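You operate a simulated robot arm through the tools that you are given. There is no shell and no other tool. Be economical: measure what you need, move in short steps, check, and stop when the job is done.

You are at the controls of a simulated two-armed robot. One attempt, no reset.

TASK
Seat the square red and blue plugs before their own cable ends.
Fine: test at the lamp box: a plug in a top socket lights its own end when the lamp is switched on; lamp off again; leave the other three plugs in their seats.

Only the result counts: the job must be done as asked and must still hold three seconds after the hand-in. Knocking over, shifting, dropping, spilling or breaking anything else fails it.

THE ROBOT
Two 6-joint arms with two-finger parallel grippers on one trunk, on a base that drives. Base frame: it is fixed to the floor where the robot stands at the start and does not move with it; the origin is under the middle of the robot, x ahead of it, y to its left, z up. Lengths are in m, angles in rad, forces in N, time in s.
The left shoulder is at the start at [0.07, 0.166, 1.38], the right one opposite. With the tool pointing down near the work surface each hand reaches from about 0.36 to 0.78 m from the robot's upright axis, wherever it stands, measured 20 degrees to its own side. Places, roughly: lamp switch [0.9, -0.1, 0.9]; middle lamp socket [0.9, -0.2, 0.8]. Payload 3.91 kg a hand.
The TCP of each hand is the grasp point between the finger pads, 0.03 m short of the fingertips. In the tool frame z runs along the fingers and y along their closing line. Largest opening 0.11 m; finger width 0.02, thickness 0.01; the body of the gripper, 0.048 by 0.112 m, starts 0.055 m behind the TCP.
Orientation is that of the tool frame in the base frame, as a unit quaternion [x, y, z, w]. With the fingers straight down and closing along the base's y, the tool's x points along the base's -x, its y along +y and its z along -z.

THE INTERFACE
- The arms move only by the tool step_arm. It takes "left_motion", "right_motion" or both (then of equal length, played together; a hand with none holds still); each is a list of rows, each a list of 6 numbers: the shift along the tool's x, y, z in units of 50 mm (1.0 is 50 mm), then the turn, a rotation vector about the tool's x, y, z in units of 6 degrees (1.0 is 6 degrees). In form: [[tx, ty, tz, ax, ay, az], ...]. A call has 1 to 12 rows; each row shifts and turns the commanded pose from where the row before left it, along the tool's axes as they then stand. "left_grip" and "right_grip" are, for a hand that has rows, the opening, from 0 (shut) to 1 (fully open), set as the call begins (left out, the last holds). A call with a number of a shift or a turn outside -1 to 1 is refused whole. Rows are played at 5 a second. More than 0.05 m and 0.15 rad between two rows, or a gripper value outside its range, and nothing of the call is played. A pose out of reach is approached as far as the arm can. The call stops where the force on the tool passes 90 N (or 10 N more than at its start, if that is more) or the arm is blocked; 0.2 s more then pass. Each finger travels about 0.108 m/s and halts on what it meets, pressing with about 25 N; the grip force reading is that of the motor and also rises with nothing between the fingers. The clock runs only during rows and for 0.2 s after the last one: add rows that do not move to give the fingers time. The reply holds the time, the measured pose of the TCP, the force on the tool along the base axes, the opening and the grip force, in the units named above and with some noise, with the torque about the TCP (base axes, N m) and any sound that the robot's microphone picked up, and new pictures: "show" is both (left out), scene, wrist or none (wrist: the cameras of the hands that moved).
- Cameras (640 x 400 px; columns grow to the right, rows downward): "scene" is now at [0.1329, -0.0258, 1.5679]; the picture's right is [-0.31, -0.95, -0.00], its down [-0.72, 0.24, -0.65] and it looks along [0.62, -0.20, -0.76] (base axes); focal length 269 px, centre (320, 200). "left" rides on the left gripper at [0.077, -0.007, -0.115] in its tool frame; the picture's right is [0.09, 1.00, 0.00], its down [-0.80, 0.07, -0.59] and it looks along [-0.59, 0.05, 0.80] (tool axes); focal length 270 px, centre (320, 200). "right" rides on the right gripper at [0.077, 0.007, -0.115] in its tool frame; the picture's right is [-0.09, 1.00, 0.00], its down [-0.80, -0.07, -0.59] and it looks along [-0.59, -0.05, 0.80] (tool axes); focal length 270 px, centre (320, 200).
- slide_trunk(by): slides the trunk up (or, below 0, down) by that many m; the arms and the scene camera ride with it, the base frame stays. It gives what a move gives, with no picture.
- steer(legs): drives the robot by 1 to 6 legs, each [ahead, left, turn to the left] in m, m and rad, along the robot's own axes; the way and the turn of a leg run together, so that a leg with both is an arc; at most 1.5 m and 3.142 rad a leg. The arms and the cameras ride along, it lands a little off, and it stops where it bumps. It gives what a move gives, and a new picture of the scene camera.
- aim_head(pan, tilt): turns the head with the scene camera to pan (to the left, within 1.501 rad either way) and tilt (down, from -0.506 to 1.204), counted from straight ahead of the robot. It gives what a move gives, and a new picture of the scene camera.
- point_at(camera, pixels): for up to 12 pixels [column, row] of the newest picture of that camera ("zoom" is the newest enlarged one), the place [x, y, z] in the base frame of the surface seen there, good to about 0.003 m, but the place of the scene camera against the robot may be out by one fixed shift of up to 0.025 m in any direction. It takes no simulated time.
- close_up(camera, box): a new picture of the part [left, top, right, bottom] of that camera's present view, enlarged. It takes no simulated time.
- hand_in(): hands the job in; it is judged then, once.

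Work in short steps. Measure before you move; look again where a grasp or a placing could have gone wrong, and mend it. You have 80 turns and 260 pictures in all, those below and enlarged ones among them. Open the grippers and draw the arms clear of the work before you hand the job in, unless the task says otherwise; then end with one line.

The tools are called after "Emit:" as a command line: name --argument value ..., lists and objects as JSON in quotes. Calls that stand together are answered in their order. step_arm: Moves the arms, as the interface text tells. Its arguments: {"type":"object","properties":{"left_motion":{"type":"array","items":{"type":"array","items":{"type":"number"}}},"left_grip":{"type":"number"},"right_motion":{"type":"array","items":{"type":"array","items":{"type":"number"}}},"right_grip":{"type":"number"},"show":{"type":"string","enum":["both","scene","wrist","none"]}},"required":[]} The other tools are called the same way: slide_trunk (by) slides the trunk up or down; steer (legs) drives the base; aim_head (pan, tilt) turns the head that bears the scene camera; point_at (camera, pixels) gives the place of the surface under pixels of a picture; close_up (camera, box) takes an enlarged picture of a part of a camera's view; hand_in () hands the job in.

At the start:

```text
clock: 0.0
left_tool_pos: [0.688, 0.0733, 0.9994]
left_ee_rot: [0.0, 1.0, 0.0, 0.0]
left_contact_force: [0.5, 0.0, 0.4]
left_torque: [-0.02, 0.01, 0.03]
left_grip_width: 0.11
left_grasp_force: 0.0
right_tool_pos: [0.4944, -0.4842, 1.1433]
right_ee_rot: [0.0, 1.0, 0.0, 0.0]
right_contact_force: [-0.3, -0.4, 0.2]
right_torque: [0.0, 0.0, -0.01]
right_grip_width: 0.1101
right_grasp_force: 0.0
trunk travel left (down, up): [-0.875, 0.065]
robot x, y, heading: [-0.0013, 0.0003, -0.003]
head pan, tilt: [-0.314, 0.866]
```

scene: 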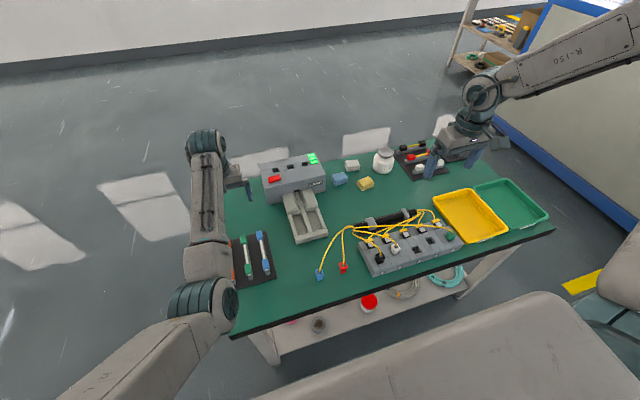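
right: 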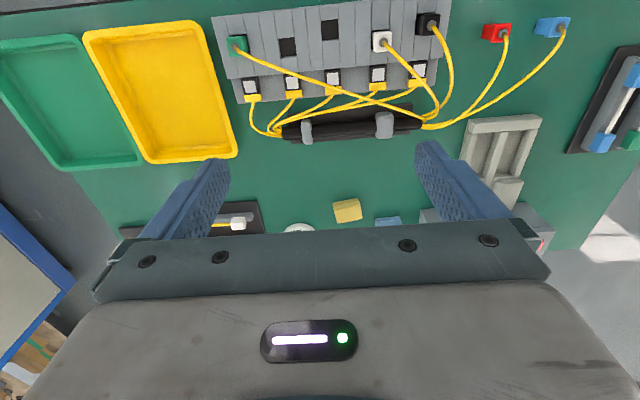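
left: 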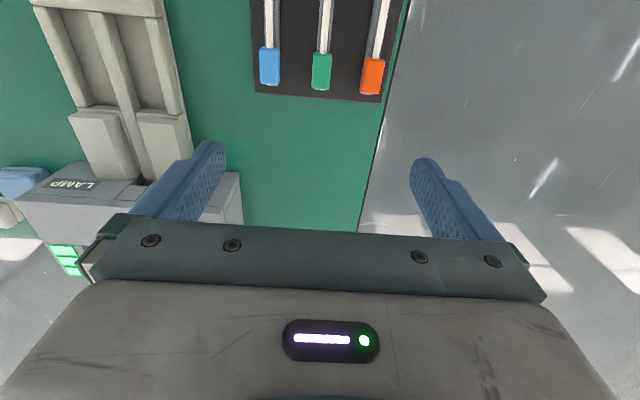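

I start by looking closer at the block with the plugs, the loose plugs and the lamp box.

Emit:
close_up --camera "scene" --box '[310, 195, 470, 295]'

Emit:
close_up --camera "scene" --box '[230, 140, 358, 250]'

Emit:
close_up --camera "right" --box '[210, 0, 450, 150]'

```text
4.00 times, centred on (390, 245) of scene
```

zoom: 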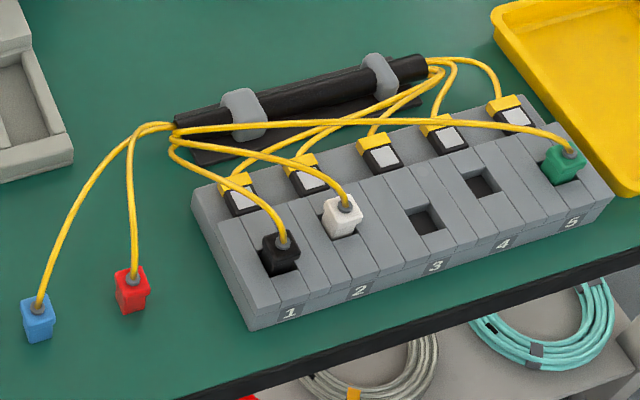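

```text
3.64 times, centred on (294, 195) of scene
```

zoom: 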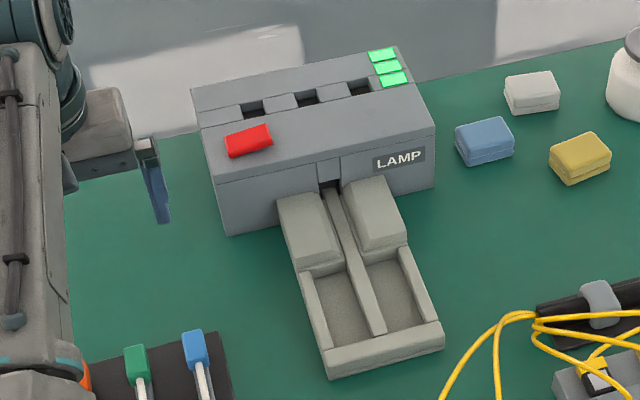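

```text
2.67 times, centred on (330, 75) of right
```

zoom: 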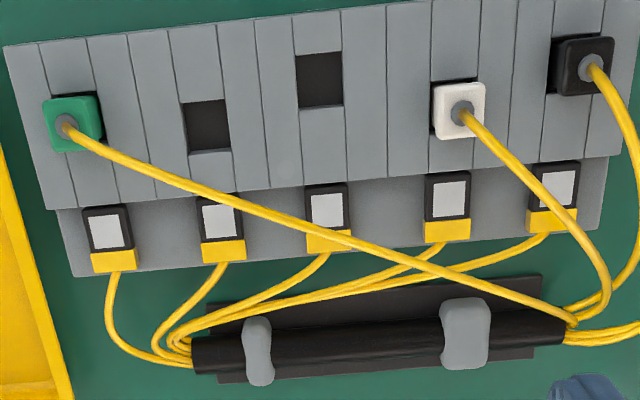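

Seats 3 and 4 are empty; three dark sockets on top of the lamp box, red switch at the left. I measure these points.

Emit:
point_at --camera "scene" --pixels '[[320, 273], [343, 267], [380, 257], [396, 249], [417, 250], [431, 241], [451, 236], [294, 169], [307, 165], [320, 162], [274, 179], [354, 225]]'

Emit:
point_at --camera "right" --pixels '[[503, 36], [494, 30], [563, 27], [551, 24], [427, 24], [382, 41], [330, 28], [288, 46], [237, 44], [332, 77], [293, 82], [377, 75]]'

Emit:
close_up --camera "scene" --box '[260, 145, 340, 195]'

Emit:
close_up --camera "right" --box '[440, 0, 600, 100]'

```text
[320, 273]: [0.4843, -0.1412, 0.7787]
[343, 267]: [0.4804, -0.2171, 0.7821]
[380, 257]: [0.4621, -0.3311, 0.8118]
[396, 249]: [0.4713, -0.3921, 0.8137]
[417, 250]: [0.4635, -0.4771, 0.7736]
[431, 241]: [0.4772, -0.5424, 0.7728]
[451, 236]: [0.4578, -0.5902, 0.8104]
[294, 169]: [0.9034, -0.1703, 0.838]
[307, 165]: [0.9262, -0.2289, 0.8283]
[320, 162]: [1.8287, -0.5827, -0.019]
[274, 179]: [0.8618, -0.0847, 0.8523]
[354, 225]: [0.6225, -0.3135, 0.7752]
```

```text
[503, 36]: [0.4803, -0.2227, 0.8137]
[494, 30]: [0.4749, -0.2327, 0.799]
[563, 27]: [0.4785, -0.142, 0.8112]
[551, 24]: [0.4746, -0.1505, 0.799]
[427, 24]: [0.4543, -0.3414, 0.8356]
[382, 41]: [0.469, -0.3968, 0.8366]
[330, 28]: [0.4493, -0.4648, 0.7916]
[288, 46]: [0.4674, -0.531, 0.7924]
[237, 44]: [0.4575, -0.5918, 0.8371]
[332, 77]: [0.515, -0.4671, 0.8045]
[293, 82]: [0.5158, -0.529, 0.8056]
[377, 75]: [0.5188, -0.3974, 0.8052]
```

```text
8.00 times, centred on (300, 170) of scene
```

zoom: 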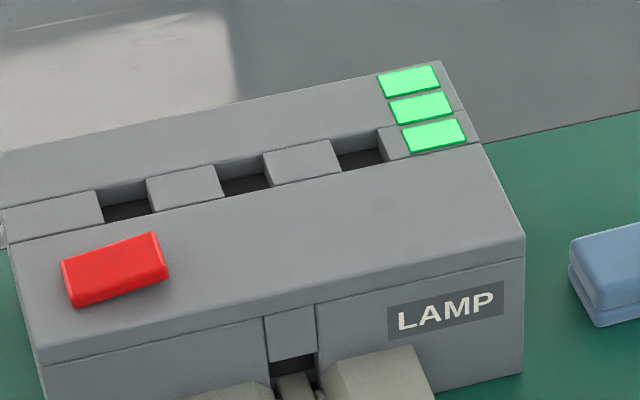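

```text
4.00 times, centred on (520, 50) of right
```

zoom: 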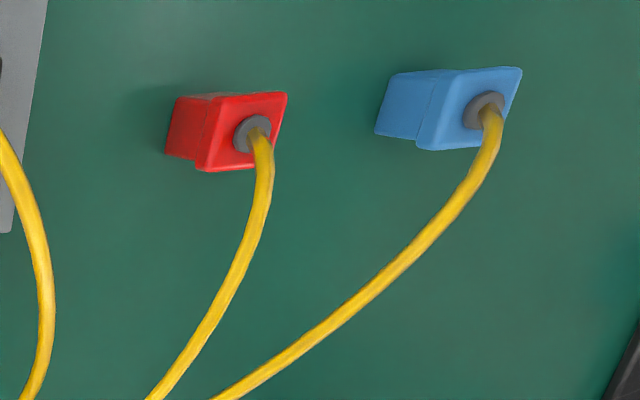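

Right-camera and scene-camera readings differ by about (+0.012, -0.012, -0.02), which gives the scene shift. Next I measure the table edges and the chassis clearance, since the lamp box may require driving ahead.

Emit:
point_at --camera "scene" --pixels '[[234, 333], [320, 306], [400, 280], [480, 254], [552, 230], [440, 165], [287, 192], [265, 177], [316, 156], [500, 310], [345, 380], [243, 331]]'

Emit:
aim_head --pan 0.0 --tilt 1.2

```text
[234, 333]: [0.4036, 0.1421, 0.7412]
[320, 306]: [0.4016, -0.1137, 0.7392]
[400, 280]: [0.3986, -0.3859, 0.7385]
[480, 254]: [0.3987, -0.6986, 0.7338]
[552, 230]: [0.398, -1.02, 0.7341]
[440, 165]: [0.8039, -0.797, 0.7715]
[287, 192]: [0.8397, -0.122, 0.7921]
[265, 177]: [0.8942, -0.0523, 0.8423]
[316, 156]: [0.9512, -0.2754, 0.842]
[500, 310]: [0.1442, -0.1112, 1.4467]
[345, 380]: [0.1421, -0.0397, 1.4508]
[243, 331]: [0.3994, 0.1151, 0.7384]
```

```text
clock: 0.8
left_tool_pos: [0.6889, 0.0727, 1.0006]
left_ee_rot: [0.0, 1.0, 0.0, 0.0]
left_contact_force: [-0.2, 0.5, -0.1]
left_torque: [-0.01, -0.01, -0.02]
left_grip_width: 0.1099
left_grasp_force: 0.0
right_tool_pos: [0.4963, -0.4835, 1.1432]
right_ee_rot: [0.0, 1.0, -0.001, 0.0]
right_contact_force: [0.0, -0.4, -0.5]
right_torque: [0.0, -0.01, 0.0]
right_grip_width: 0.1098
right_grasp_force: 0.1
trunk travel left (down, up): [-0.875, 0.065]
robot x, y, heading: [0.0001, -0.0004, 0.0]
head pan, tilt: [0.0, 1.201]
```

scene: 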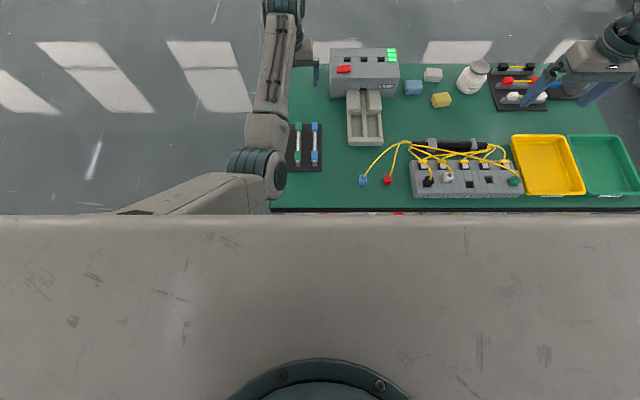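

The table's near edge is at x≈0.39; I need to know how far the chassis stretches before driving. I pan the head to the side and look down to see the base outline.

Emit:
aim_head --pan 1.5 --tilt 1.0

Emit:
step_arm --left_motion '[[0, 1, 0, 0, -1, 0], [0, 1, 0, 0, -1, 0], [0, 1, 0, 0, -1, 0], [0, 1, 0, 0, -1, 0], [0, 1, 0, 0, -1, 0], [0, 1, 0, 0, -1, 0], [0, 0, 0, 0, -1, 0], [0, 0, 0, 0, -1, 0], [0, 0, 0, 0, -1, 0]]' --show "wrist"

```text
clock: 2.4
left_tool_pos: [0.6882, 0.0722, 0.9991]
left_ee_rot: [0.0, 1.0, -0.001, 0.001]
left_contact_force: [-0.6, 0.0, -0.3]
left_torque: [-0.03, 0.01, -0.02]
left_grip_width: 0.1104
left_grasp_force: 0.1
right_tool_pos: [0.4952, -0.484, 1.1432]
right_ee_rot: [0.0, 1.0, 0.001, 0.0]
right_contact_force: [-0.5, -0.3, -0.2]
right_torque: [-0.01, 0.04, 0.04]
right_grip_width: 0.1098
right_grasp_force: 0.0
trunk travel left (down, up): [-0.875, 0.065]
robot x, y, heading: [-0.0014, 0.0031, -0.005]
head pan, tilt: [1.499, 1.0]
```

scene: 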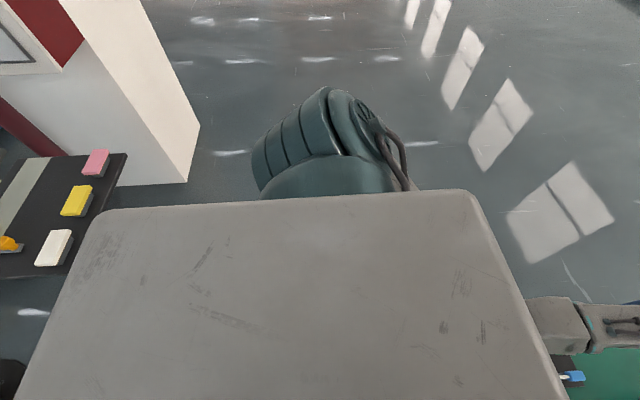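

```text
clock: 4.4
left_tool_pos: [0.6874, 0.3731, 1.0009]
left_ee_rot: [0.0, 0.89, -0.001, 0.456]
left_contact_force: [0.1, 0.1, -0.5]
left_torque: [0.02, -0.04, 0.0]
left_grip_width: 0.11
left_grasp_force: 0.0
right_tool_pos: [0.4951, -0.4828, 1.1442]
right_ee_rot: [0.0, 1.0, -0.001, 0.0]
right_contact_force: [0.5, 0.4, -0.9]
right_torque: [0.01, 0.01, -0.01]
right_grip_width: 0.1097
right_grasp_force: 0.0
trunk travel left (down, up): [-0.875, 0.065]
robot x, y, heading: [-0.0007, -0.0025, -0.002]
head pan, tilt: [1.499, 1.0]
```

left: 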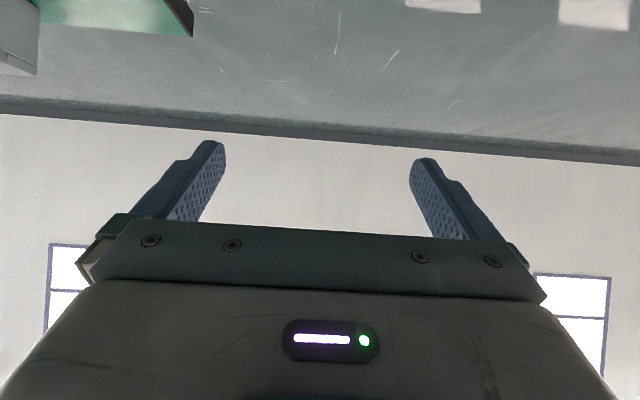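

That tilt swung the fingers outward; I turn the other way (+y about the tool) to look back at the chassis.

Emit:
step_arm --left_motion '[[0, 0, 0, 0, 1, 0], [0, 0, 0, 0, 1, 0], [0, 0, 0, 0, 1, 0], [0, 0, 0, 0, 1, 0], [0, 0, 0, 0, 1, 0], [0, 0, 0, 0, 1, 0], [0, 0, 0, 0, 1, 0], [0, 0, 0, 0, 1, 0], [0, 0, 0, 0, 1, 0], [0, 0, 0, 0, 1, 0], [0, 0, 0, 0, 1, 0], [0, 0, 0, 0, 1, 0]]' --show "none"

Emit:
step_arm --left_motion '[[0, 0, 0, 0, 1, 0], [0, 0, 0, 0, 1, 0], [0, 0, 0, 0, 1, 0], [0, 0, 0, 0, 1, 0], [0, 0, 0, 0, 1, 0], [0, 0, 0, 0, 1, 0], [0, 0, 0, 0, 1, 0]]' --show "wrist"

```text
clock: 7.0
left_tool_pos: [0.6985, 0.373, 0.9922]
left_ee_rot: [0.0, 0.987, 0.0, -0.159]
left_contact_force: [0.6, 0.9, -0.5]
left_torque: [0.01, 0.04, 0.02]
left_grip_width: 0.11
left_grasp_force: 0.1
left hand out of reach, approached as far as the arm can: row 12
right_tool_pos: [0.497, -0.4837, 1.143]
right_ee_rot: [-0.001, 1.0, 0.0, -0.001]
right_contact_force: [-0.7, 0.9, 0.5]
right_torque: [0.03, -0.01, 0.01]
right_grip_width: 0.11
right_grasp_force: 0.0
trunk travel left (down, up): [-0.875, 0.065]
robot x, y, heading: [-0.0034, -0.003, 0.001]
head pan, tilt: [1.499, 1.0]
```

```text
clock: 8.6
left_tool_pos: [0.6661, 0.3688, 1.0031]
left_ee_rot: [0.0, 0.934, 0.0, -0.357]
left_contact_force: [-0.1, 0.0, -0.4]
left_torque: [-0.03, -0.04, -0.02]
left_grip_width: 0.1102
left_grasp_force: 0.0
left hand out of reach, approached as far as the arm can: row 3, 4, 5, 6, 7
right_tool_pos: [0.4959, -0.4832, 1.1427]
right_ee_rot: [0.0, 1.0, 0.0, 0.0]
right_contact_force: [0.5, 1.6, -0.1]
right_torque: [-0.01, 0.01, 0.01]
right_grip_width: 0.1103
right_grasp_force: 0.1
trunk travel left (down, up): [-0.875, 0.065]
robot x, y, heading: [0.0021, -0.0022, -0.004]
head pan, tilt: [1.499, 1.0]
```

left: 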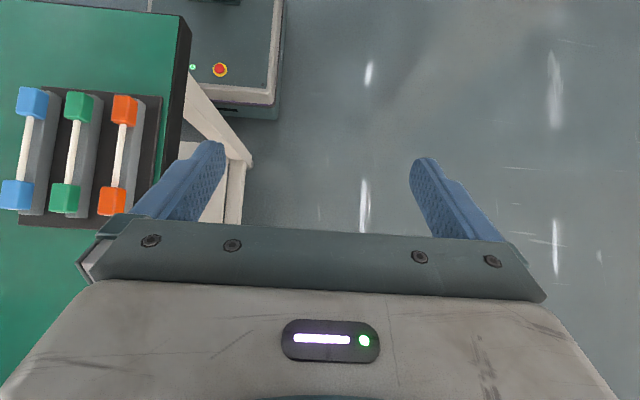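

The chassis is seen at top (185–285, 0–120). I measure its front edge, top height, and the table leg.

Emit:
point_at --camera "left" --pixels '[[240, 112], [265, 95], [275, 110], [230, 80], [245, 165], [230, 210], [225, 150], [205, 115], [195, 150], [182, 60], [278, 40], [210, 200]]'

```text
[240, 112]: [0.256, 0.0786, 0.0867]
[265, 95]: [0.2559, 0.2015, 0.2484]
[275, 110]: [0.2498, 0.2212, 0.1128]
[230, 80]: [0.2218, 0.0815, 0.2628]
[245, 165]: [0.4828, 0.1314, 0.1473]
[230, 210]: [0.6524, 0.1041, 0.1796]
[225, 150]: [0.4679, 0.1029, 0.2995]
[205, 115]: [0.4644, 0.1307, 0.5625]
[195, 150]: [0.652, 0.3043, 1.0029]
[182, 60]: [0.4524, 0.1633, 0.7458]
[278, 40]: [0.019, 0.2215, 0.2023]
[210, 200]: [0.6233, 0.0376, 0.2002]
```

The base front is at x≈0.256 with top z≈0.26, and table leg/shelf at x≈0.465, so I can drive ahead about 0.165 safely. First I right the left hand, then retract it, then aim the head back.

Emit:
step_arm --left_motion '[[0, 0, 0, 0, -1, 0], [0, 0, 0, 0, -1, 0], [0, 0, 0, 0, -1, 0], [0, 0, 0, 0, -1, 0], [0, 0, 0, 0, -1, 0], [0, 0, 0, 0, -1, 0], [0, 0, 0, 0, -1, 0]]' --show "none"

Emit:
step_arm --left_motion '[[1, 0, -1, 0, 0, 0], [1, 0, -1, 0, 0, 0], [1, 0, -1, 0, 0, 0], [1, 0, 0, 0, 0, 0]]' --show "none"

Emit:
steer --legs '[[0.15, 0.0, 0.0]]'

Emit:
aim_head --pan -0.35 --tilt 0.95

```text
clock: 10.2
left_tool_pos: [0.7913, 0.3922, 0.9642]
left_ee_rot: [0.0, 1.0, 0.0, -0.001]
left_contact_force: [-0.7, -0.8, -0.3]
left_torque: [-0.02, 0.02, -0.01]
left_grip_width: 0.1101
left_grasp_force: 0.0
left hand out of reach, approached as far as the arm can: row 1, 2, 3, 4, 5, 6, 7
right_tool_pos: [0.4948, -0.4834, 1.1418]
right_ee_rot: [0.0, 1.0, 0.0, 0.001]
right_contact_force: [-0.3, -0.7, -0.8]
right_torque: [-0.01, 0.01, 0.01]
right_grip_width: 0.1102
right_grasp_force: 0.1
trunk travel left (down, up): [-0.875, 0.065]
robot x, y, heading: [-0.0013, 0.0036, -0.0]
head pan, tilt: [1.499, 1.0]
```

```text
refused: row 1 steps farther than a row can; nothing moved
```

```text
clock: 11.6
left_tool_pos: [0.9365, 0.392, 0.9672]
left_ee_rot: [0.0, 1.0, -0.001, 0.001]
left_contact_force: [-0.6, 0.5, 0.3]
left_torque: [0.04, 0.0, 0.0]
left_grip_width: 0.11
left_grasp_force: 0.1
right_tool_pos: [0.6403, -0.4831, 1.1438]
right_ee_rot: [0.0, 1.0, 0.0, 0.001]
right_contact_force: [-0.9, -0.1, 1.0]
right_torque: [-0.01, -0.05, -0.01]
right_grip_width: 0.1102
right_grasp_force: 0.1
trunk travel left (down, up): [-0.875, 0.065]
robot x, y, heading: [0.147, 0.0014, -0.0]
head pan, tilt: [1.499, 1.0]
```

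scene: 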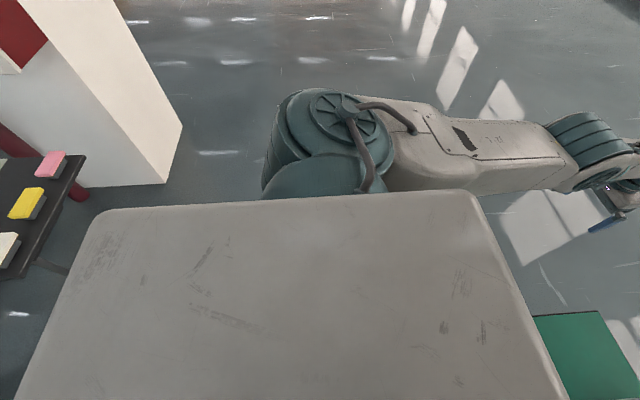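

```text
clock: 13.4
left_tool_pos: [0.9392, 0.3922, 0.9642]
left_ee_rot: [0.0, 1.0, 0.0, 0.0]
left_contact_force: [-0.5, -0.2, 0.1]
left_torque: [-0.02, -0.01, -0.01]
left_grip_width: 0.11
left_grasp_force: 0.0
right_tool_pos: [0.6413, -0.4836, 1.1442]
right_ee_rot: [0.0, 1.0, 0.0, 0.001]
right_contact_force: [0.5, 0.6, -0.2]
right_torque: [0.03, -0.01, 0.06]
right_grip_width: 0.11
right_grasp_force: 0.1
trunk travel left (down, up): [-0.875, 0.065]
robot x, y, heading: [0.1462, 0.0031, 0.004]
head pan, tilt: [-0.351, 0.949]
```

scene: 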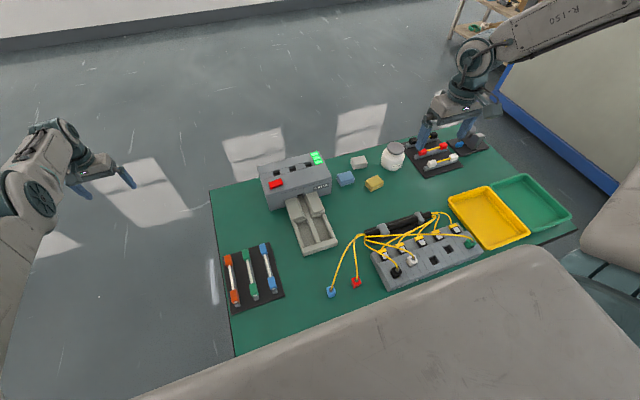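

The right hand is at (0.641, -0.484, 1.144); I bring it over the red plug near (0.478, -0.226), stopping at z≈0.98.

Emit:
step_arm --right_motion '[[0.4, 0.64, 0.4, 0, 0, 0], [0.4, 0.64, 0.4, 0, 0, 0], [0.4, 0.64, 0.4, 0, 0, 0], [0.4, 0.64, 0.4, 0, 0, 0], [0.4, 0.64, 0.4, 0, 0, 0], [0.4, 0.64, 0.4, 0, 0, 0], [0.4, 0.64, 0.4, 0, 0, 0], [0.4, 0.64, 0.4, 0, 0, 0]]' --right_grip 0.5

```text
clock: 15.2
left_tool_pos: [0.9387, 0.3926, 0.9647]
left_ee_rot: [0.0, 1.0, 0.0, -0.001]
left_contact_force: [1.2, 0.4, 0.3]
left_torque: [-0.03, -0.02, 0.02]
left_grip_width: 0.1101
left_grasp_force: 0.0
right_tool_pos: [0.4446, -0.32, 1.0071]
right_ee_rot: [0.001, 1.0, 0.001, 0.0]
right_contact_force: [0.2, 0.2, -0.1]
right_torque: [0.03, 0.02, -0.02]
right_grip_width: 0.055
right_grasp_force: 0.0
right hand out of reach, approached as far as the arm can: row 5, 6, 7, 8
trunk travel left (down, up): [-0.875, 0.065]
robot x, y, heading: [0.1429, 0.0004, 0.003]
head pan, tilt: [-0.351, 0.949]
```

scene: 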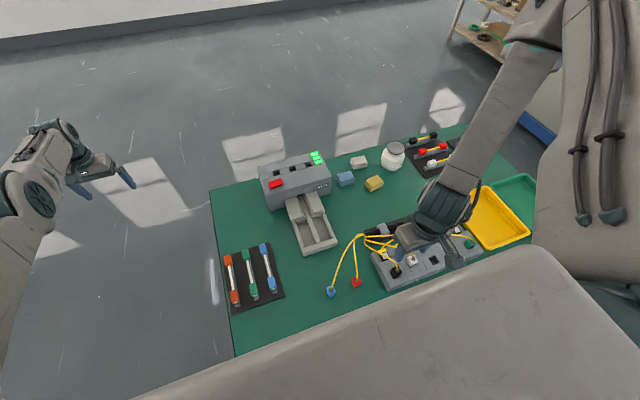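
right: 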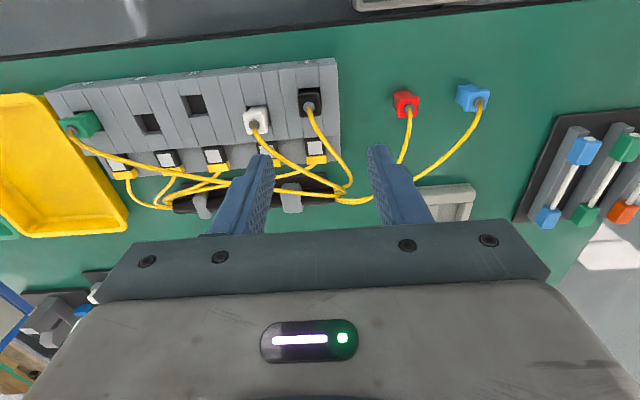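

Too close in for the arm here, so I drive back 0.14 and reach the plug from there.

Emit:
steer --legs '[[-0.14, 0.0, 0.0]]'

Emit:
step_arm --right_motion '[[-0.57, 0.3, 0, 0, 0, 0], [-0.57, 0.3, 0, 0, 0, 0], [-0.57, 0.3, 0, 0, 0, 0], [-0.57, 0.3, 0, 0, 0, 0], [-0.57, 0.3, 0, 0, 0, 0], [-0.57, 0.3, 0, 0, 0, 0]]' --show "wrist"

```text
clock: 16.5
left_tool_pos: [0.8009, 0.3937, 0.9628]
left_ee_rot: [0.0, 1.0, -0.001, -0.002]
left_contact_force: [0.6, 0.8, 0.2]
left_torque: [0.01, 0.01, -0.03]
left_grip_width: 0.1102
left_grasp_force: 0.1
right_tool_pos: [0.3097, -0.32, 1.007]
right_ee_rot: [0.0, 1.0, 0.0, -0.001]
right_contact_force: [-0.4, -0.5, -0.4]
right_torque: [0.0, 0.03, -0.02]
right_grip_width: 0.055
right_grasp_force: 0.1
trunk travel left (down, up): [-0.875, 0.065]
robot x, y, heading: [0.01, -0.002, 0.0]
head pan, tilt: [-0.351, 0.949]
```

scene: 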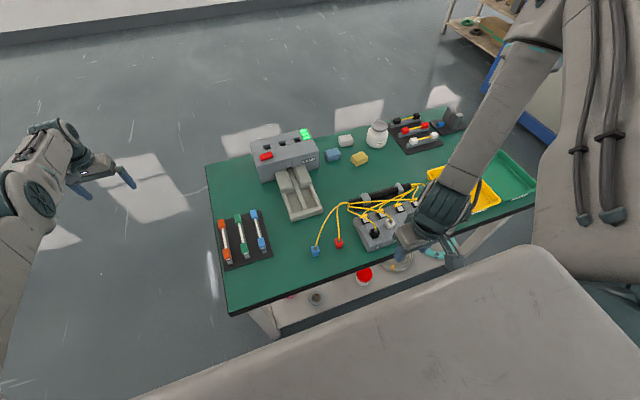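

```text
clock: 17.9
left_tool_pos: [0.7991, 0.3924, 0.9652]
left_ee_rot: [-0.001, 1.0, 0.0, 0.0]
left_contact_force: [0.6, 0.2, -0.5]
left_torque: [0.02, -0.04, 0.03]
left_grip_width: 0.1099
left_grasp_force: 0.1
right_tool_pos: [0.419, -0.3593, 1.0373]
right_ee_rot: [0.0, 1.0, 0.002, 0.001]
right_contact_force: [0.0, 0.7, 0.6]
right_torque: [-0.01, -0.01, 0.01]
right_grip_width: 0.0551
right_grasp_force: 0.1
right hand out of reach, approached as far as the arm can: row 1, 2, 3, 4, 5, 6
trunk travel left (down, up): [-0.875, 0.065]
robot x, y, heading: [0.0044, 0.0014, 0.004]
head pan, tilt: [-0.351, 0.949]
```

right: 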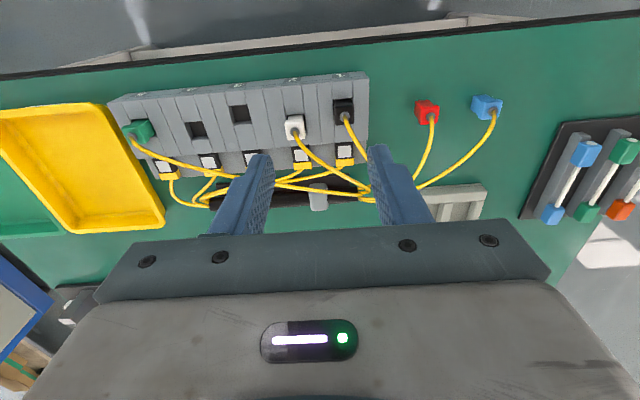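

The arm appears stuck in a folded posture; I try moving outward (+x) a few rows to see how the commanded pose behaves.

Emit:
step_arm --right_motion '[[-0.9, 0, 0, 0, 0, 0], [-0.9, 0, 0, 0, 0, 0]]' --show "none"

```text
clock: 18.5
left_tool_pos: [0.8011, 0.3923, 0.9638]
left_ee_rot: [0.0, 1.0, 0.0, -0.001]
left_contact_force: [-0.1, 0.3, 1.6]
left_torque: [0.01, 0.0, 0.01]
left_grip_width: 0.1098
left_grasp_force: 0.0
right_tool_pos: [0.487, -0.3968, 1.0484]
right_ee_rot: [0.0, 1.0, 0.001, 0.001]
right_contact_force: [-0.5, -0.4, 0.4]
right_torque: [0.0, 0.04, -0.02]
right_grip_width: 0.0549
right_grasp_force: 0.1
right hand out of reach, approached as far as the arm can: row 1, 2
trunk travel left (down, up): [-0.875, 0.065]
robot x, y, heading: [0.0113, 0.0026, 0.0]
head pan, tilt: [-0.351, 0.949]
```

The reached points keep a constant azimuth (~-30°) about the shoulder, which hints at a wrist limit. I test by yawing the hand counter-clockwise while shifting left.

Emit:
step_arm --right_motion '[[0, 0, 0, 0, 0, -1], [0, 0, 0, 0, 0, -1], [0, 0.5, 0, 0, 0, -1], [0, 0.5, 0, 0, 0, -1], [0, 0.5, 0, 0, 0, -1]]' --show "wrist"

```text
clock: 19.7
left_tool_pos: [0.8005, 0.392, 0.9645]
left_ee_rot: [0.0, 1.0, 0.0, 0.0]
left_contact_force: [-0.3, -0.3, -0.1]
left_torque: [0.01, -0.01, 0.0]
left_grip_width: 0.1098
left_grasp_force: 0.1
right_tool_pos: [0.4389, -0.3658, 1.0561]
right_ee_rot: [-0.26, 0.966, 0.001, 0.0]
right_contact_force: [-0.3, -0.2, 0.1]
right_torque: [0.0, 0.0, 0.0]
right_grip_width: 0.0549
right_grasp_force: 0.1
right hand out of reach, approached as far as the arm can: row 3, 4, 5
trunk travel left (down, up): [-0.875, 0.065]
robot x, y, heading: [0.0039, -0.0029, 0.003]
head pan, tilt: [-0.351, 0.949]
```

right: 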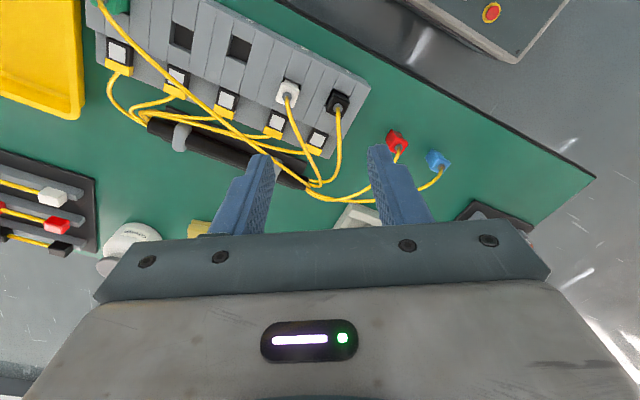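

Still held at the same azimuth. I issue a still row and then a pure lowering row to learn whether the command pose follows the real one.

Emit:
step_arm --right_motion '[[0, 0, 0, 0, 0, 0]]' --show "none"

Emit:
step_arm --right_motion '[[0, 0, 0.8, 0, 0, 0], [0, 0, 0.8, 0, 0, 0]]' --show "scene"

```text
clock: 20.1
left_tool_pos: [0.8006, 0.3927, 0.9643]
left_ee_rot: [0.001, 1.0, 0.0, 0.001]
left_contact_force: [-1.0, 0.1, 0.0]
left_torque: [0.02, -0.01, -0.01]
left_grip_width: 0.1099
left_grasp_force: 0.2
right_tool_pos: [0.4394, -0.3667, 1.057]
right_ee_rot: [-0.259, 0.966, 0.001, 0.001]
right_contact_force: [-0.1, 0.0, 0.0]
right_torque: [0.02, 0.0, 0.03]
right_grip_width: 0.0549
right_grasp_force: 0.1
trunk travel left (down, up): [-0.875, 0.065]
robot x, y, heading: [0.005, 0.0027, 0.002]
head pan, tilt: [-0.351, 0.949]
```

```text
clock: 20.7
left_tool_pos: [0.802, 0.392, 0.963]
left_ee_rot: [0.0, 1.0, 0.001, -0.001]
left_contact_force: [0.3, -0.3, 0.7]
left_torque: [0.0, 0.02, 0.0]
left_grip_width: 0.1099
left_grasp_force: 0.2
right_tool_pos: [0.4319, -0.3842, 0.9807]
right_ee_rot: [-0.259, 0.966, 0.0, 0.001]
right_contact_force: [-0.1, -0.7, -1.4]
right_torque: [0.02, 0.01, 0.0]
right_grip_width: 0.0549
right_grasp_force: 0.1
right hand out of reach, approached as far as the arm can: row 1, 2
trunk travel left (down, up): [-0.875, 0.065]
robot x, y, heading: [0.0087, 0.0023, 0.003]
head pan, tilt: [-0.351, 0.949]
```

scene: 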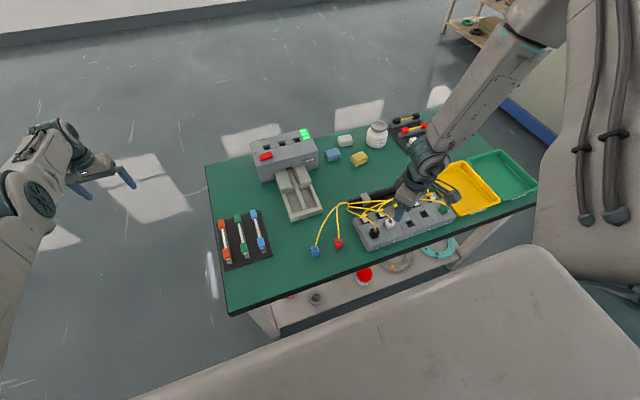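

Commands do restart from the real pose, but some joint is at its limit. I unwind: turn the yaw back, go up and outward to the right near the start posture.

Emit:
step_arm --right_motion '[[0, 0, -0.6, 0, 0, 1], [0, 0, -0.6, 0, 0, 1], [0, 0, -0.6, 0, 0, 1], [0, 0, -0.6, 0, 0, 1], [0, -0.3, -0.6, 0, 0, 1], [-0.6, -0.6, 0, 0, 0, 0], [-0.6, -0.6, 0, 0, 0, 0], [-0.6, -0.6, 0, 0, 0, 0]]' --show "none"

Emit:
step_arm --right_motion '[[-0.9, 0, 0, 0, 0, 0], [-0.9, 0, 0, 0, 0, 0], [0, 0.9, 0, 0, 0, 0], [0, 0.9, 0, 0, 0, 0], [0, 0.9, 0, 0, 0, 0], [0, 0.9, 0, 0, 0, 0]]' --show "scene"

```text
clock: 22.5
left_tool_pos: [0.7992, 0.3924, 0.9644]
left_ee_rot: [0.0, 1.0, 0.001, 0.0]
left_contact_force: [-0.4, 0.4, 0.0]
left_torque: [0.04, -0.01, 0.0]
left_grip_width: 0.1099
left_grasp_force: 0.0
right_tool_pos: [0.5211, -0.4856, 1.1303]
right_ee_rot: [-0.001, 1.0, 0.001, -0.001]
right_contact_force: [-0.1, -0.1, -0.1]
right_torque: [0.04, -0.02, -0.01]
right_grip_width: 0.055
right_grasp_force: 0.1
trunk travel left (down, up): [-0.875, 0.065]
robot x, y, heading: [0.0055, -0.0031, 0.002]
head pan, tilt: [-0.351, 0.949]
```

```text
clock: 23.9
left_tool_pos: [0.7986, 0.3929, 0.9656]
left_ee_rot: [0.0, 1.0, 0.0, -0.001]
left_contact_force: [-0.7, 0.9, 0.4]
left_torque: [0.01, -0.03, -0.01]
left_grip_width: 0.1098
left_grasp_force: 0.0
right_tool_pos: [0.4967, -0.3893, 1.1401]
right_ee_rot: [0.0, 1.0, 0.001, 0.0]
right_contact_force: [-0.2, -0.2, 0.3]
right_torque: [0.0, 0.0, -0.01]
right_grip_width: 0.055
right_grasp_force: 0.1
right hand out of reach, approached as far as the arm can: row 1, 2, 3, 4, 5, 6
trunk travel left (down, up): [-0.875, 0.065]
robot x, y, heading: [0.0094, -0.0004, 0.002]
head pan, tilt: [-0.351, 0.949]
```

scene: 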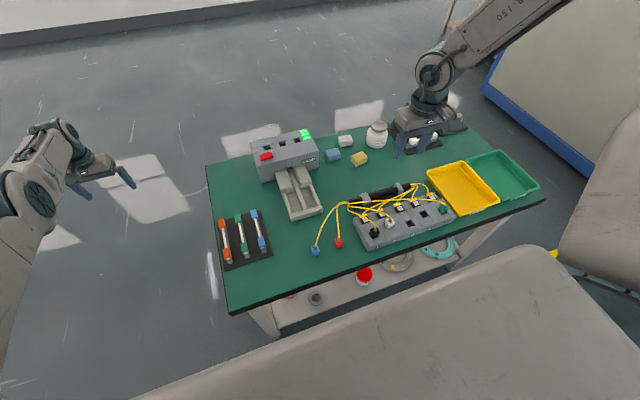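

The right arm is held by a joint limit inward, whereas the left moves freely. I consider serving with the left arm by driving the robot to the right, so I look at the free room on the right side.

Emit:
aim_head --pan -1.2 --tilt 0.6

```text
clock: 25.1
left_tool_pos: [0.8002, 0.3926, 0.9642]
left_ee_rot: [0.0, 1.0, 0.0, 0.0]
left_contact_force: [0.0, 0.3, -1.0]
left_torque: [-0.04, -0.03, -0.03]
left_grip_width: 0.11
left_grasp_force: 0.0
right_tool_pos: [0.4973, -0.39, 1.1395]
right_ee_rot: [-0.001, 1.0, 0.001, 0.0]
right_contact_force: [0.3, 0.0, -0.1]
right_torque: [0.02, 0.0, 0.02]
right_grip_width: 0.0549
right_grasp_force: 0.0
trunk travel left (down, up): [-0.875, 0.065]
robot x, y, heading: [0.0085, 0.0005, -0.002]
head pan, tilt: [-1.201, 0.6]
```

scene: 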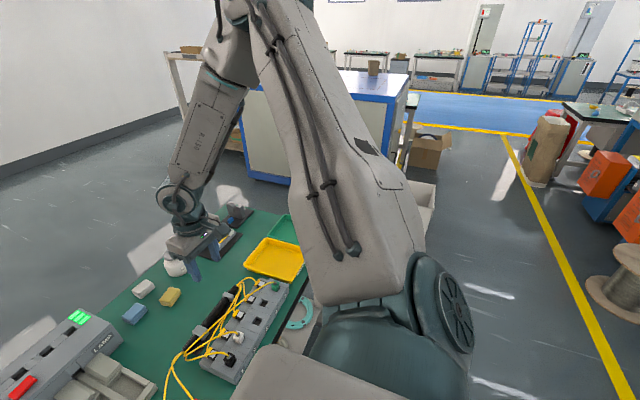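

Emit:
point_at --camera "scene" --pixels '[[225, 25], [270, 15], [340, 170], [190, 130], [180, 200], [250, 175], [290, 180], [385, 100], [405, 110], [425, 200], [415, 150], [440, 290]]'

```text
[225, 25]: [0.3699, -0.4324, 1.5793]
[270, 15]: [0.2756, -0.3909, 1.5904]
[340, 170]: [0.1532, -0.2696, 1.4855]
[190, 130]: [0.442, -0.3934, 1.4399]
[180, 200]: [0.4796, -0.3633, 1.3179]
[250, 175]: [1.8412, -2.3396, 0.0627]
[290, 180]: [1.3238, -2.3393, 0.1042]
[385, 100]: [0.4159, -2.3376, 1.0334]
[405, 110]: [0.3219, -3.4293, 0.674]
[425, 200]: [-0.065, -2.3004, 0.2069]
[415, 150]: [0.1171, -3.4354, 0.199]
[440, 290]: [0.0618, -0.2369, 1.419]
```

There is ample free room to the right (cabinet at y≈-2.34). I retract and lift the left hand, then drive right 0.41 so the left arm faces the plugs.

Emit:
step_arm --left_motion '[[0.7, 0, -0.4, 0, 0, 0], [0.7, 0, -0.4, 0, 0, 0], [0.7, 0, -0.4, 0, 0, 0], [0.7, 0, -0.4, 0, 0, 0]]' --left_grip 0.5 --show "none"

Emit:
steer --legs '[[-0.04, -0.41, 0.0]]'

Emit:
aim_head --pan 0.25 --tilt 0.95

```text
clock: 26.1
left_tool_pos: [0.8026, 0.419, 0.9943]
left_ee_rot: [0.0, 1.0, -0.001, 0.0]
left_contact_force: [0.9, 0.4, 0.0]
left_torque: [-0.01, 0.02, 0.02]
left_grip_width: 0.0549
left_grasp_force: 0.0
left hand out of reach, approached as far as the arm can: row 1, 2, 3, 4
right_tool_pos: [0.4977, -0.3905, 1.1392]
right_ee_rot: [0.0, 1.0, 0.001, 0.001]
right_contact_force: [-0.9, 0.1, -0.7]
right_torque: [-0.01, -0.01, 0.0]
right_grip_width: 0.055
right_grasp_force: 0.0
trunk travel left (down, up): [-0.875, 0.065]
robot x, y, heading: [0.009, 0.0001, 0.002]
head pan, tilt: [-1.201, 0.6]
```

```text
clock: 28.6
left_tool_pos: [0.7623, 0.0127, 0.9948]
left_ee_rot: [0.001, 1.0, 0.0, -0.001]
left_contact_force: [0.0, 0.2, 1.2]
left_torque: [-0.04, -0.03, 0.03]
left_grip_width: 0.055
left_grasp_force: 0.0
right_tool_pos: [0.4559, -0.7949, 1.139]
right_ee_rot: [0.001, 1.0, -0.001, 0.0]
right_contact_force: [0.3, 0.0, 0.1]
right_torque: [-0.04, 0.02, 0.0]
right_grip_width: 0.055
right_grasp_force: 0.1
trunk travel left (down, up): [-0.875, 0.065]
robot x, y, heading: [-0.0333, -0.4069, -0.001]
head pan, tilt: [-1.201, 0.6]
```

scene: 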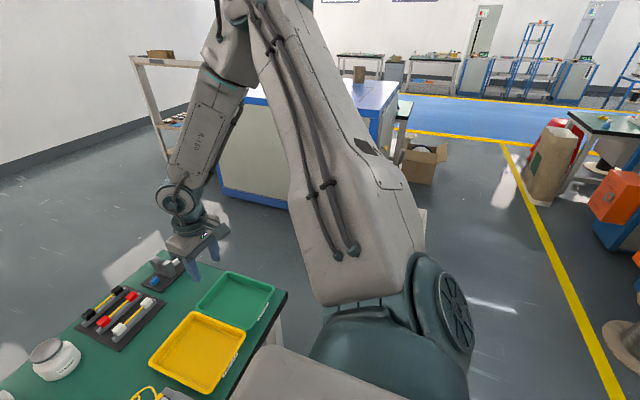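

```text
clock: 30.2
left_tool_pos: [0.7637, 0.0107, 0.9959]
left_ee_rot: [0.002, 1.0, 0.0, 0.0]
left_contact_force: [0.9, -0.6, -0.5]
left_torque: [-0.01, 0.03, -0.02]
left_grip_width: 0.055
left_grasp_force: 0.1
right_tool_pos: [0.4572, -0.7965, 1.1401]
right_ee_rot: [0.002, 1.0, 0.001, 0.0]
right_contact_force: [-0.5, 0.4, -1.0]
right_torque: [0.0, -0.02, -0.02]
right_grip_width: 0.0551
right_grasp_force: 0.1
trunk travel left (down, up): [-0.875, 0.065]
robot x, y, heading: [-0.0323, -0.4025, -0.003]
head pan, tilt: [0.25, 0.949]
```

scene: 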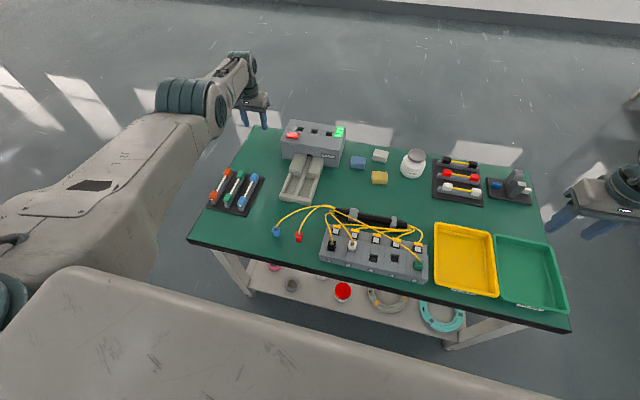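

The left hand sits near full stretch at (0.763, 0.012, 0.995) and hardly retracted. I try pure retraction to see if it comes free.

Emit:
step_arm --left_motion '[[1, 0, 0, 0, 0, 0], [1, 0, 0, 0, 0, 0], [1, 0, 0, 0, 0, 0]]' --show "scene"

```text
clock: 31.0
left_tool_pos: [0.7438, 0.0427, 0.9616]
left_ee_rot: [0.001, 1.0, 0.0, -0.002]
left_contact_force: [0.2, 0.6, -0.1]
left_torque: [0.03, 0.0, -0.02]
left_grip_width: 0.0549
left_grasp_force: 0.1
left hand out of reach, approached as far as the arm can: row 1, 2, 3
right_tool_pos: [0.4554, -0.7965, 1.139]
right_ee_rot: [0.001, 1.0, 0.0, 0.002]
right_contact_force: [0.5, 0.1, 0.0]
right_torque: [0.0, 0.02, -0.01]
right_grip_width: 0.0549
right_grasp_force: 0.2
trunk travel left (down, up): [-0.875, 0.065]
robot x, y, heading: [-0.0258, -0.404, -0.003]
head pan, tilt: [0.25, 0.949]
```

scene: 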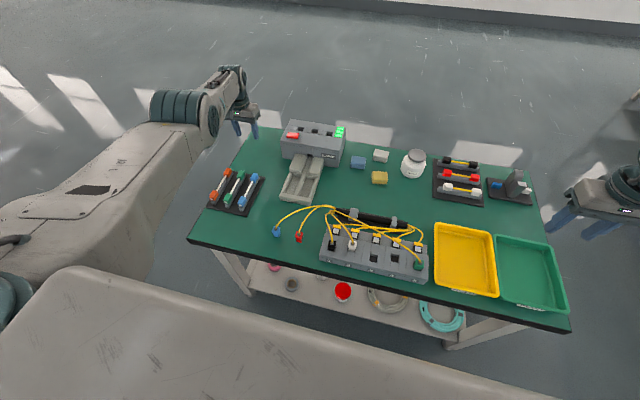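

It slid sideways at constant radius: a wrist joint sits on its limit since my earlier tilting. I tilt the left fingers forward to leave the limit and look at flags.

Emit:
step_arm --left_motion '[[0, 0, 0, 0, -1, 0], [0, 0, 0, 0, -1, 0], [0, 0, 0, 0, -1, 0], [0, 0, 0, 0, -1, 0], [0, 0, 0, 0, -1, 0], [0, 0, 0, 0, -1, 0], [0, 0, 0, 0, -1, 0]]' --show "scene"

Emit:
close_up --camera "scene" --box '[0, 40, 320, 240]'

```text
clock: 32.6
left_tool_pos: [0.8317, 0.0691, 0.93]
left_ee_rot: [0.001, 0.934, 0.0, 0.358]
left_contact_force: [-0.1, -0.8, 0.6]
left_torque: [0.01, 0.0, 0.01]
left_grip_width: 0.0551
left_grasp_force: 0.0
left hand out of reach, approached as far as the arm can: row 1, 2, 3, 4, 5, 6, 7
right_tool_pos: [0.4563, -0.7968, 1.14]
right_ee_rot: [0.002, 1.0, 0.001, 0.001]
right_contact_force: [0.3, 0.0, -0.3]
right_torque: [0.02, 0.01, 0.0]
right_grip_width: 0.0551
right_grasp_force: 0.1
trunk travel left (down, up): [-0.875, 0.065]
robot x, y, heading: [-0.0291, -0.4036, -0.003]
head pan, tilt: [0.25, 0.949]
```

scene: 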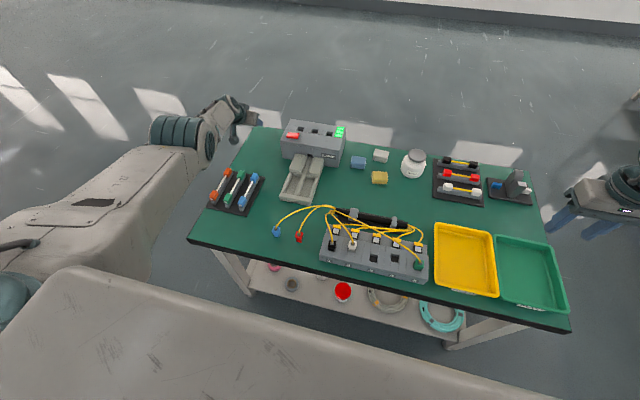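

```text
2.00 times, centred on (160, 140) of scene
```

zoom: 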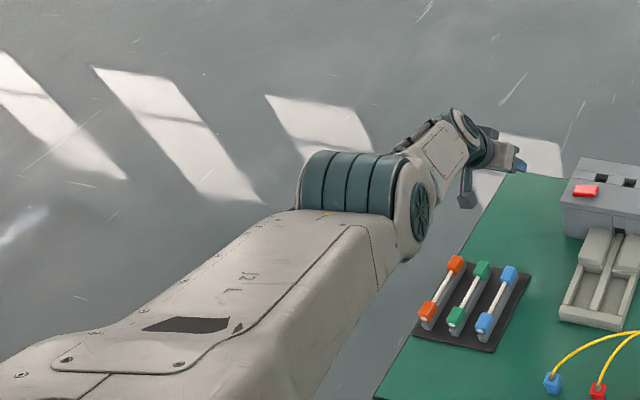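

The arm seems stuck at shoulder/elbow rather than the wrist. I measure the joint points of the left arm to get its posture.

Emit:
point_at --camera "scene" --pixels '[[205, 140], [175, 125], [20, 230], [90, 190], [220, 115], [235, 105], [175, 165], [10, 290], [620, 185], [600, 200]]'

Emit:
step_arm --left_motion '[[0, 0, 0, 0, 1, 0], [0, 0, 0, 0, 1, 0], [0, 0, 0, 0, 1, 0], [0, 0, 0, 0, 1, 0], [0, 0, 0, 0, 1, 0], [0, 0, 0, 0, 1, 0], [0, 0, 0, 0, 1, 0], [0, 0, -1, 0, 0, 0], [0, 0, -1, 0, 0, 0], [0, 0, -1, 0, 0, 0], [0, 0, -1, 0, 0, 0]]' --show "scene"

```text
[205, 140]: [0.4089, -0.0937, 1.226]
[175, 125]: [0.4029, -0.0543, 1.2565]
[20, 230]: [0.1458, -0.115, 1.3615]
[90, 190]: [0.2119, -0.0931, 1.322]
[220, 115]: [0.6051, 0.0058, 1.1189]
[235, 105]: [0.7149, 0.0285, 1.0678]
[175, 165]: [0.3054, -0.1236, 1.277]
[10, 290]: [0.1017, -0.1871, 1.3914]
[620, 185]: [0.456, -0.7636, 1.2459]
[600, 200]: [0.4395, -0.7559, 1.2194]
```

```text
clock: 35.0
left_tool_pos: [0.7773, 0.0415, 1.1368]
left_ee_rot: [0.002, 1.0, 0.0, -0.002]
left_contact_force: [0.0, -0.6, -0.6]
left_torque: [0.02, -0.04, 0.05]
left_grip_width: 0.0549
left_grasp_force: 0.0
left hand out of reach, approached as far as the arm can: row 1, 2, 3, 4, 5, 6, 7, 8, 9, 10, 11
right_tool_pos: [0.4553, -0.7972, 1.1389]
right_ee_rot: [0.002, 1.0, 0.001, 0.001]
right_contact_force: [0.4, 0.1, -0.2]
right_torque: [0.03, 0.01, 0.03]
right_grip_width: 0.0551
right_grasp_force: 0.0
trunk travel left (down, up): [-0.875, 0.065]
robot x, y, heading: [-0.0321, -0.404, -0.005]
head pan, tilt: [0.25, 0.949]
```

scene: 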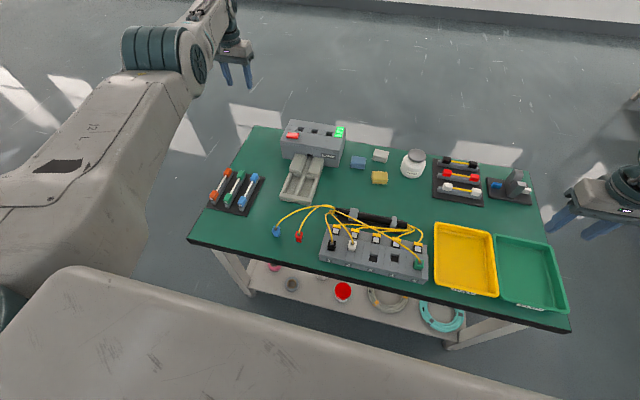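

The left arm is nearly straight (shoulder→elbow→wrist in line), so the elbow is locked at its limit. I command downward motion to make the forearm flex downward (elbow-up).

Emit:
step_arm --left_motion '[[0.5, 0, 0.8, 0, 0, 0], [0.5, 0, 0.8, 0, 0, 0], [0.5, 0, 0.8, 0, 0, 0]]' --show "none"

```text
clock: 35.8
left_tool_pos: [0.7545, 0.0574, 1.0054]
left_ee_rot: [0.001, 1.0, -0.001, -0.001]
left_contact_force: [-0.3, -0.6, -0.7]
left_torque: [0.0, -0.02, 0.01]
left_grip_width: 0.055
left_grasp_force: 0.1
left hand out of reach, approached as far as the arm can: row 1, 2, 3
right_tool_pos: [0.4553, -0.7958, 1.1396]
right_ee_rot: [0.002, 1.0, 0.002, 0.001]
right_contact_force: [1.1, 0.1, 0.1]
right_torque: [0.0, -0.02, 0.0]
right_grip_width: 0.0549
right_grasp_force: 0.1
trunk travel left (down, up): [-0.875, 0.065]
robot x, y, heading: [-0.0315, -0.4061, -0.008]
head pan, tilt: [0.25, 0.949]
```

Still locked. I try a longer accumulated retraction in one call (0.4 m target), which should give the solver a stronger pull off the straight posture; everything below is under z≈0.86.

Emit:
step_arm --left_motion '[[1, 0, 0, 0, 0, 0], [1, 0, 0, 0, 0, 0], [1, 0, 0, 0, 0, 0], [1, 0, 0, 0, 0, 0], [1, 0, 0, 0, 0, 0], [1, 0, 0, 0, 0, 0], [1, 0, 0, 0, 0, 0], [1, 0, 0, 0, 0, 0]]' --show "scene"

```text
clock: 37.6
left_tool_pos: [0.6603, 0.1878, 0.9005]
left_ee_rot: [0.001, 1.0, -0.001, 0.0]
left_contact_force: [-0.2, 0.2, 0.0]
left_torque: [0.02, 0.0, 0.01]
left_grip_width: 0.0552
left_grasp_force: 0.0
left hand out of reach, approached as far as the arm can: row 1, 2, 3, 4, 5, 6, 7, 8
right_tool_pos: [0.4552, -0.7961, 1.1394]
right_ee_rot: [0.002, 1.0, 0.0, 0.001]
right_contact_force: [0.5, 0.6, -0.1]
right_torque: [-0.02, -0.02, 0.0]
right_grip_width: 0.0551
right_grasp_force: 0.1
trunk travel left (down, up): [-0.875, 0.065]
robot x, y, heading: [-0.0282, -0.4066, -0.001]
head pan, tilt: [0.25, 0.949]
```

scene: 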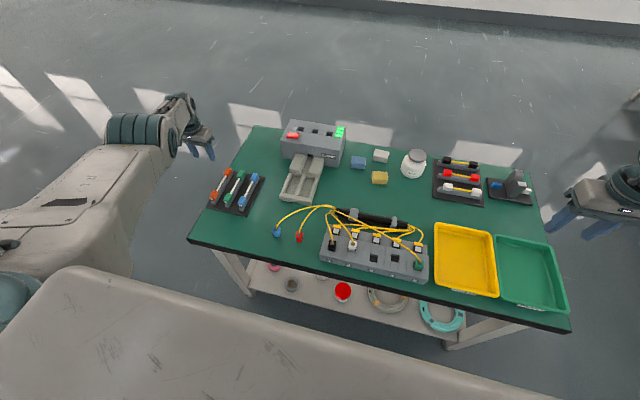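

Still straight. I try a long sideways chord (−y) with some lift, which cuts inside the reach sphere from another direction and may flex the elbow.

Emit:
step_arm --left_motion '[[0, -0.8, -0.5, 0, 0, 0], [0, -0.8, -0.5, 0, 0, 0], [0, -0.8, -0.5, 0, 0, 0], [0, -0.9, 0, 0, 0, 0], [0, -0.9, 0, 0, 0, 0], [0, -0.9, 0, 0, 0, 0], [0, -0.9, 0, 0, 0, 0], [0, -0.9, 0, 0, 0, 0], [0, -0.9, 0, 0, 0, 0]]' --show "scene"

```text
clock: 39.6
left_tool_pos: [0.7682, -0.166, 0.94]
left_ee_rot: [0.0, 1.0, 0.0, -0.002]
left_contact_force: [0.3, -0.6, 0.4]
left_torque: [0.01, -0.01, 0.0]
left_grip_width: 0.055
left_grasp_force: 0.1
left hand out of reach, approached as far as the arm can: row 1, 2, 3, 4, 5, 6, 7, 9
right_tool_pos: [0.4567, -0.7978, 1.1383]
right_ee_rot: [0.001, 1.0, 0.002, 0.0]
right_contact_force: [0.1, -0.4, 0.0]
right_torque: [-0.01, -0.02, -0.02]
right_grip_width: 0.0551
right_grasp_force: 0.0
trunk travel left (down, up): [-0.875, 0.065]
robot x, y, heading: [-0.034, -0.4031, -0.005]
head pan, tilt: [0.25, 0.949]
```

scene: 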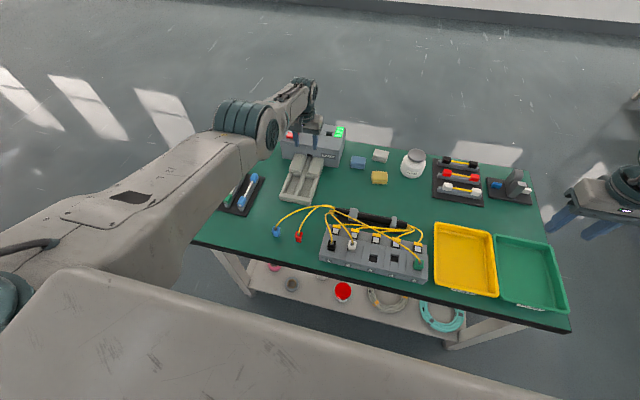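

Straight still. Small radial steps may be followable since shortening a straight arm needs large elbow motion per mm; I try ten 1–2 mm inward rows.

Emit:
step_arm --left_motion '[[0.02, 0, -0.008, 0, 0, 0], [0.02, 0, -0.008, 0, 0, 0], [0.02, 0, -0.008, 0, 0, 0], [0.03, 0, -0.012, 0, 0, 0], [0.03, 0, -0.012, 0, 0, 0], [0.04, 0, -0.016, 0, 0, 0], [0.06, 0, -0.02, 0, 0, 0], [0.1, 0, -0.04, 0, 0, 0], [0.1, 0, -0.04, 0, 0, 0], [0.2, 0, -0.08, 0, 0, 0]]' --show "none"

```text
clock: 41.8
left_tool_pos: [0.7669, -0.1654, 0.9386]
left_ee_rot: [0.002, 1.0, 0.0, -0.002]
left_contact_force: [-0.8, 0.5, 1.1]
left_torque: [0.02, -0.01, 0.0]
left_grip_width: 0.0551
left_grasp_force: 0.1
left hand out of reach, approached as far as the arm can: row 2, 4, 6, 7, 8, 9, 10
right_tool_pos: [0.4553, -0.7965, 1.1392]
right_ee_rot: [0.002, 1.0, 0.001, 0.001]
right_contact_force: [-0.1, -1.1, 0.3]
right_torque: [0.0, -0.01, 0.01]
right_grip_width: 0.055
right_grasp_force: 0.1
trunk travel left (down, up): [-0.875, 0.065]
robot x, y, heading: [-0.0339, -0.4048, -0.0]
head pan, tilt: [0.25, 0.949]
```

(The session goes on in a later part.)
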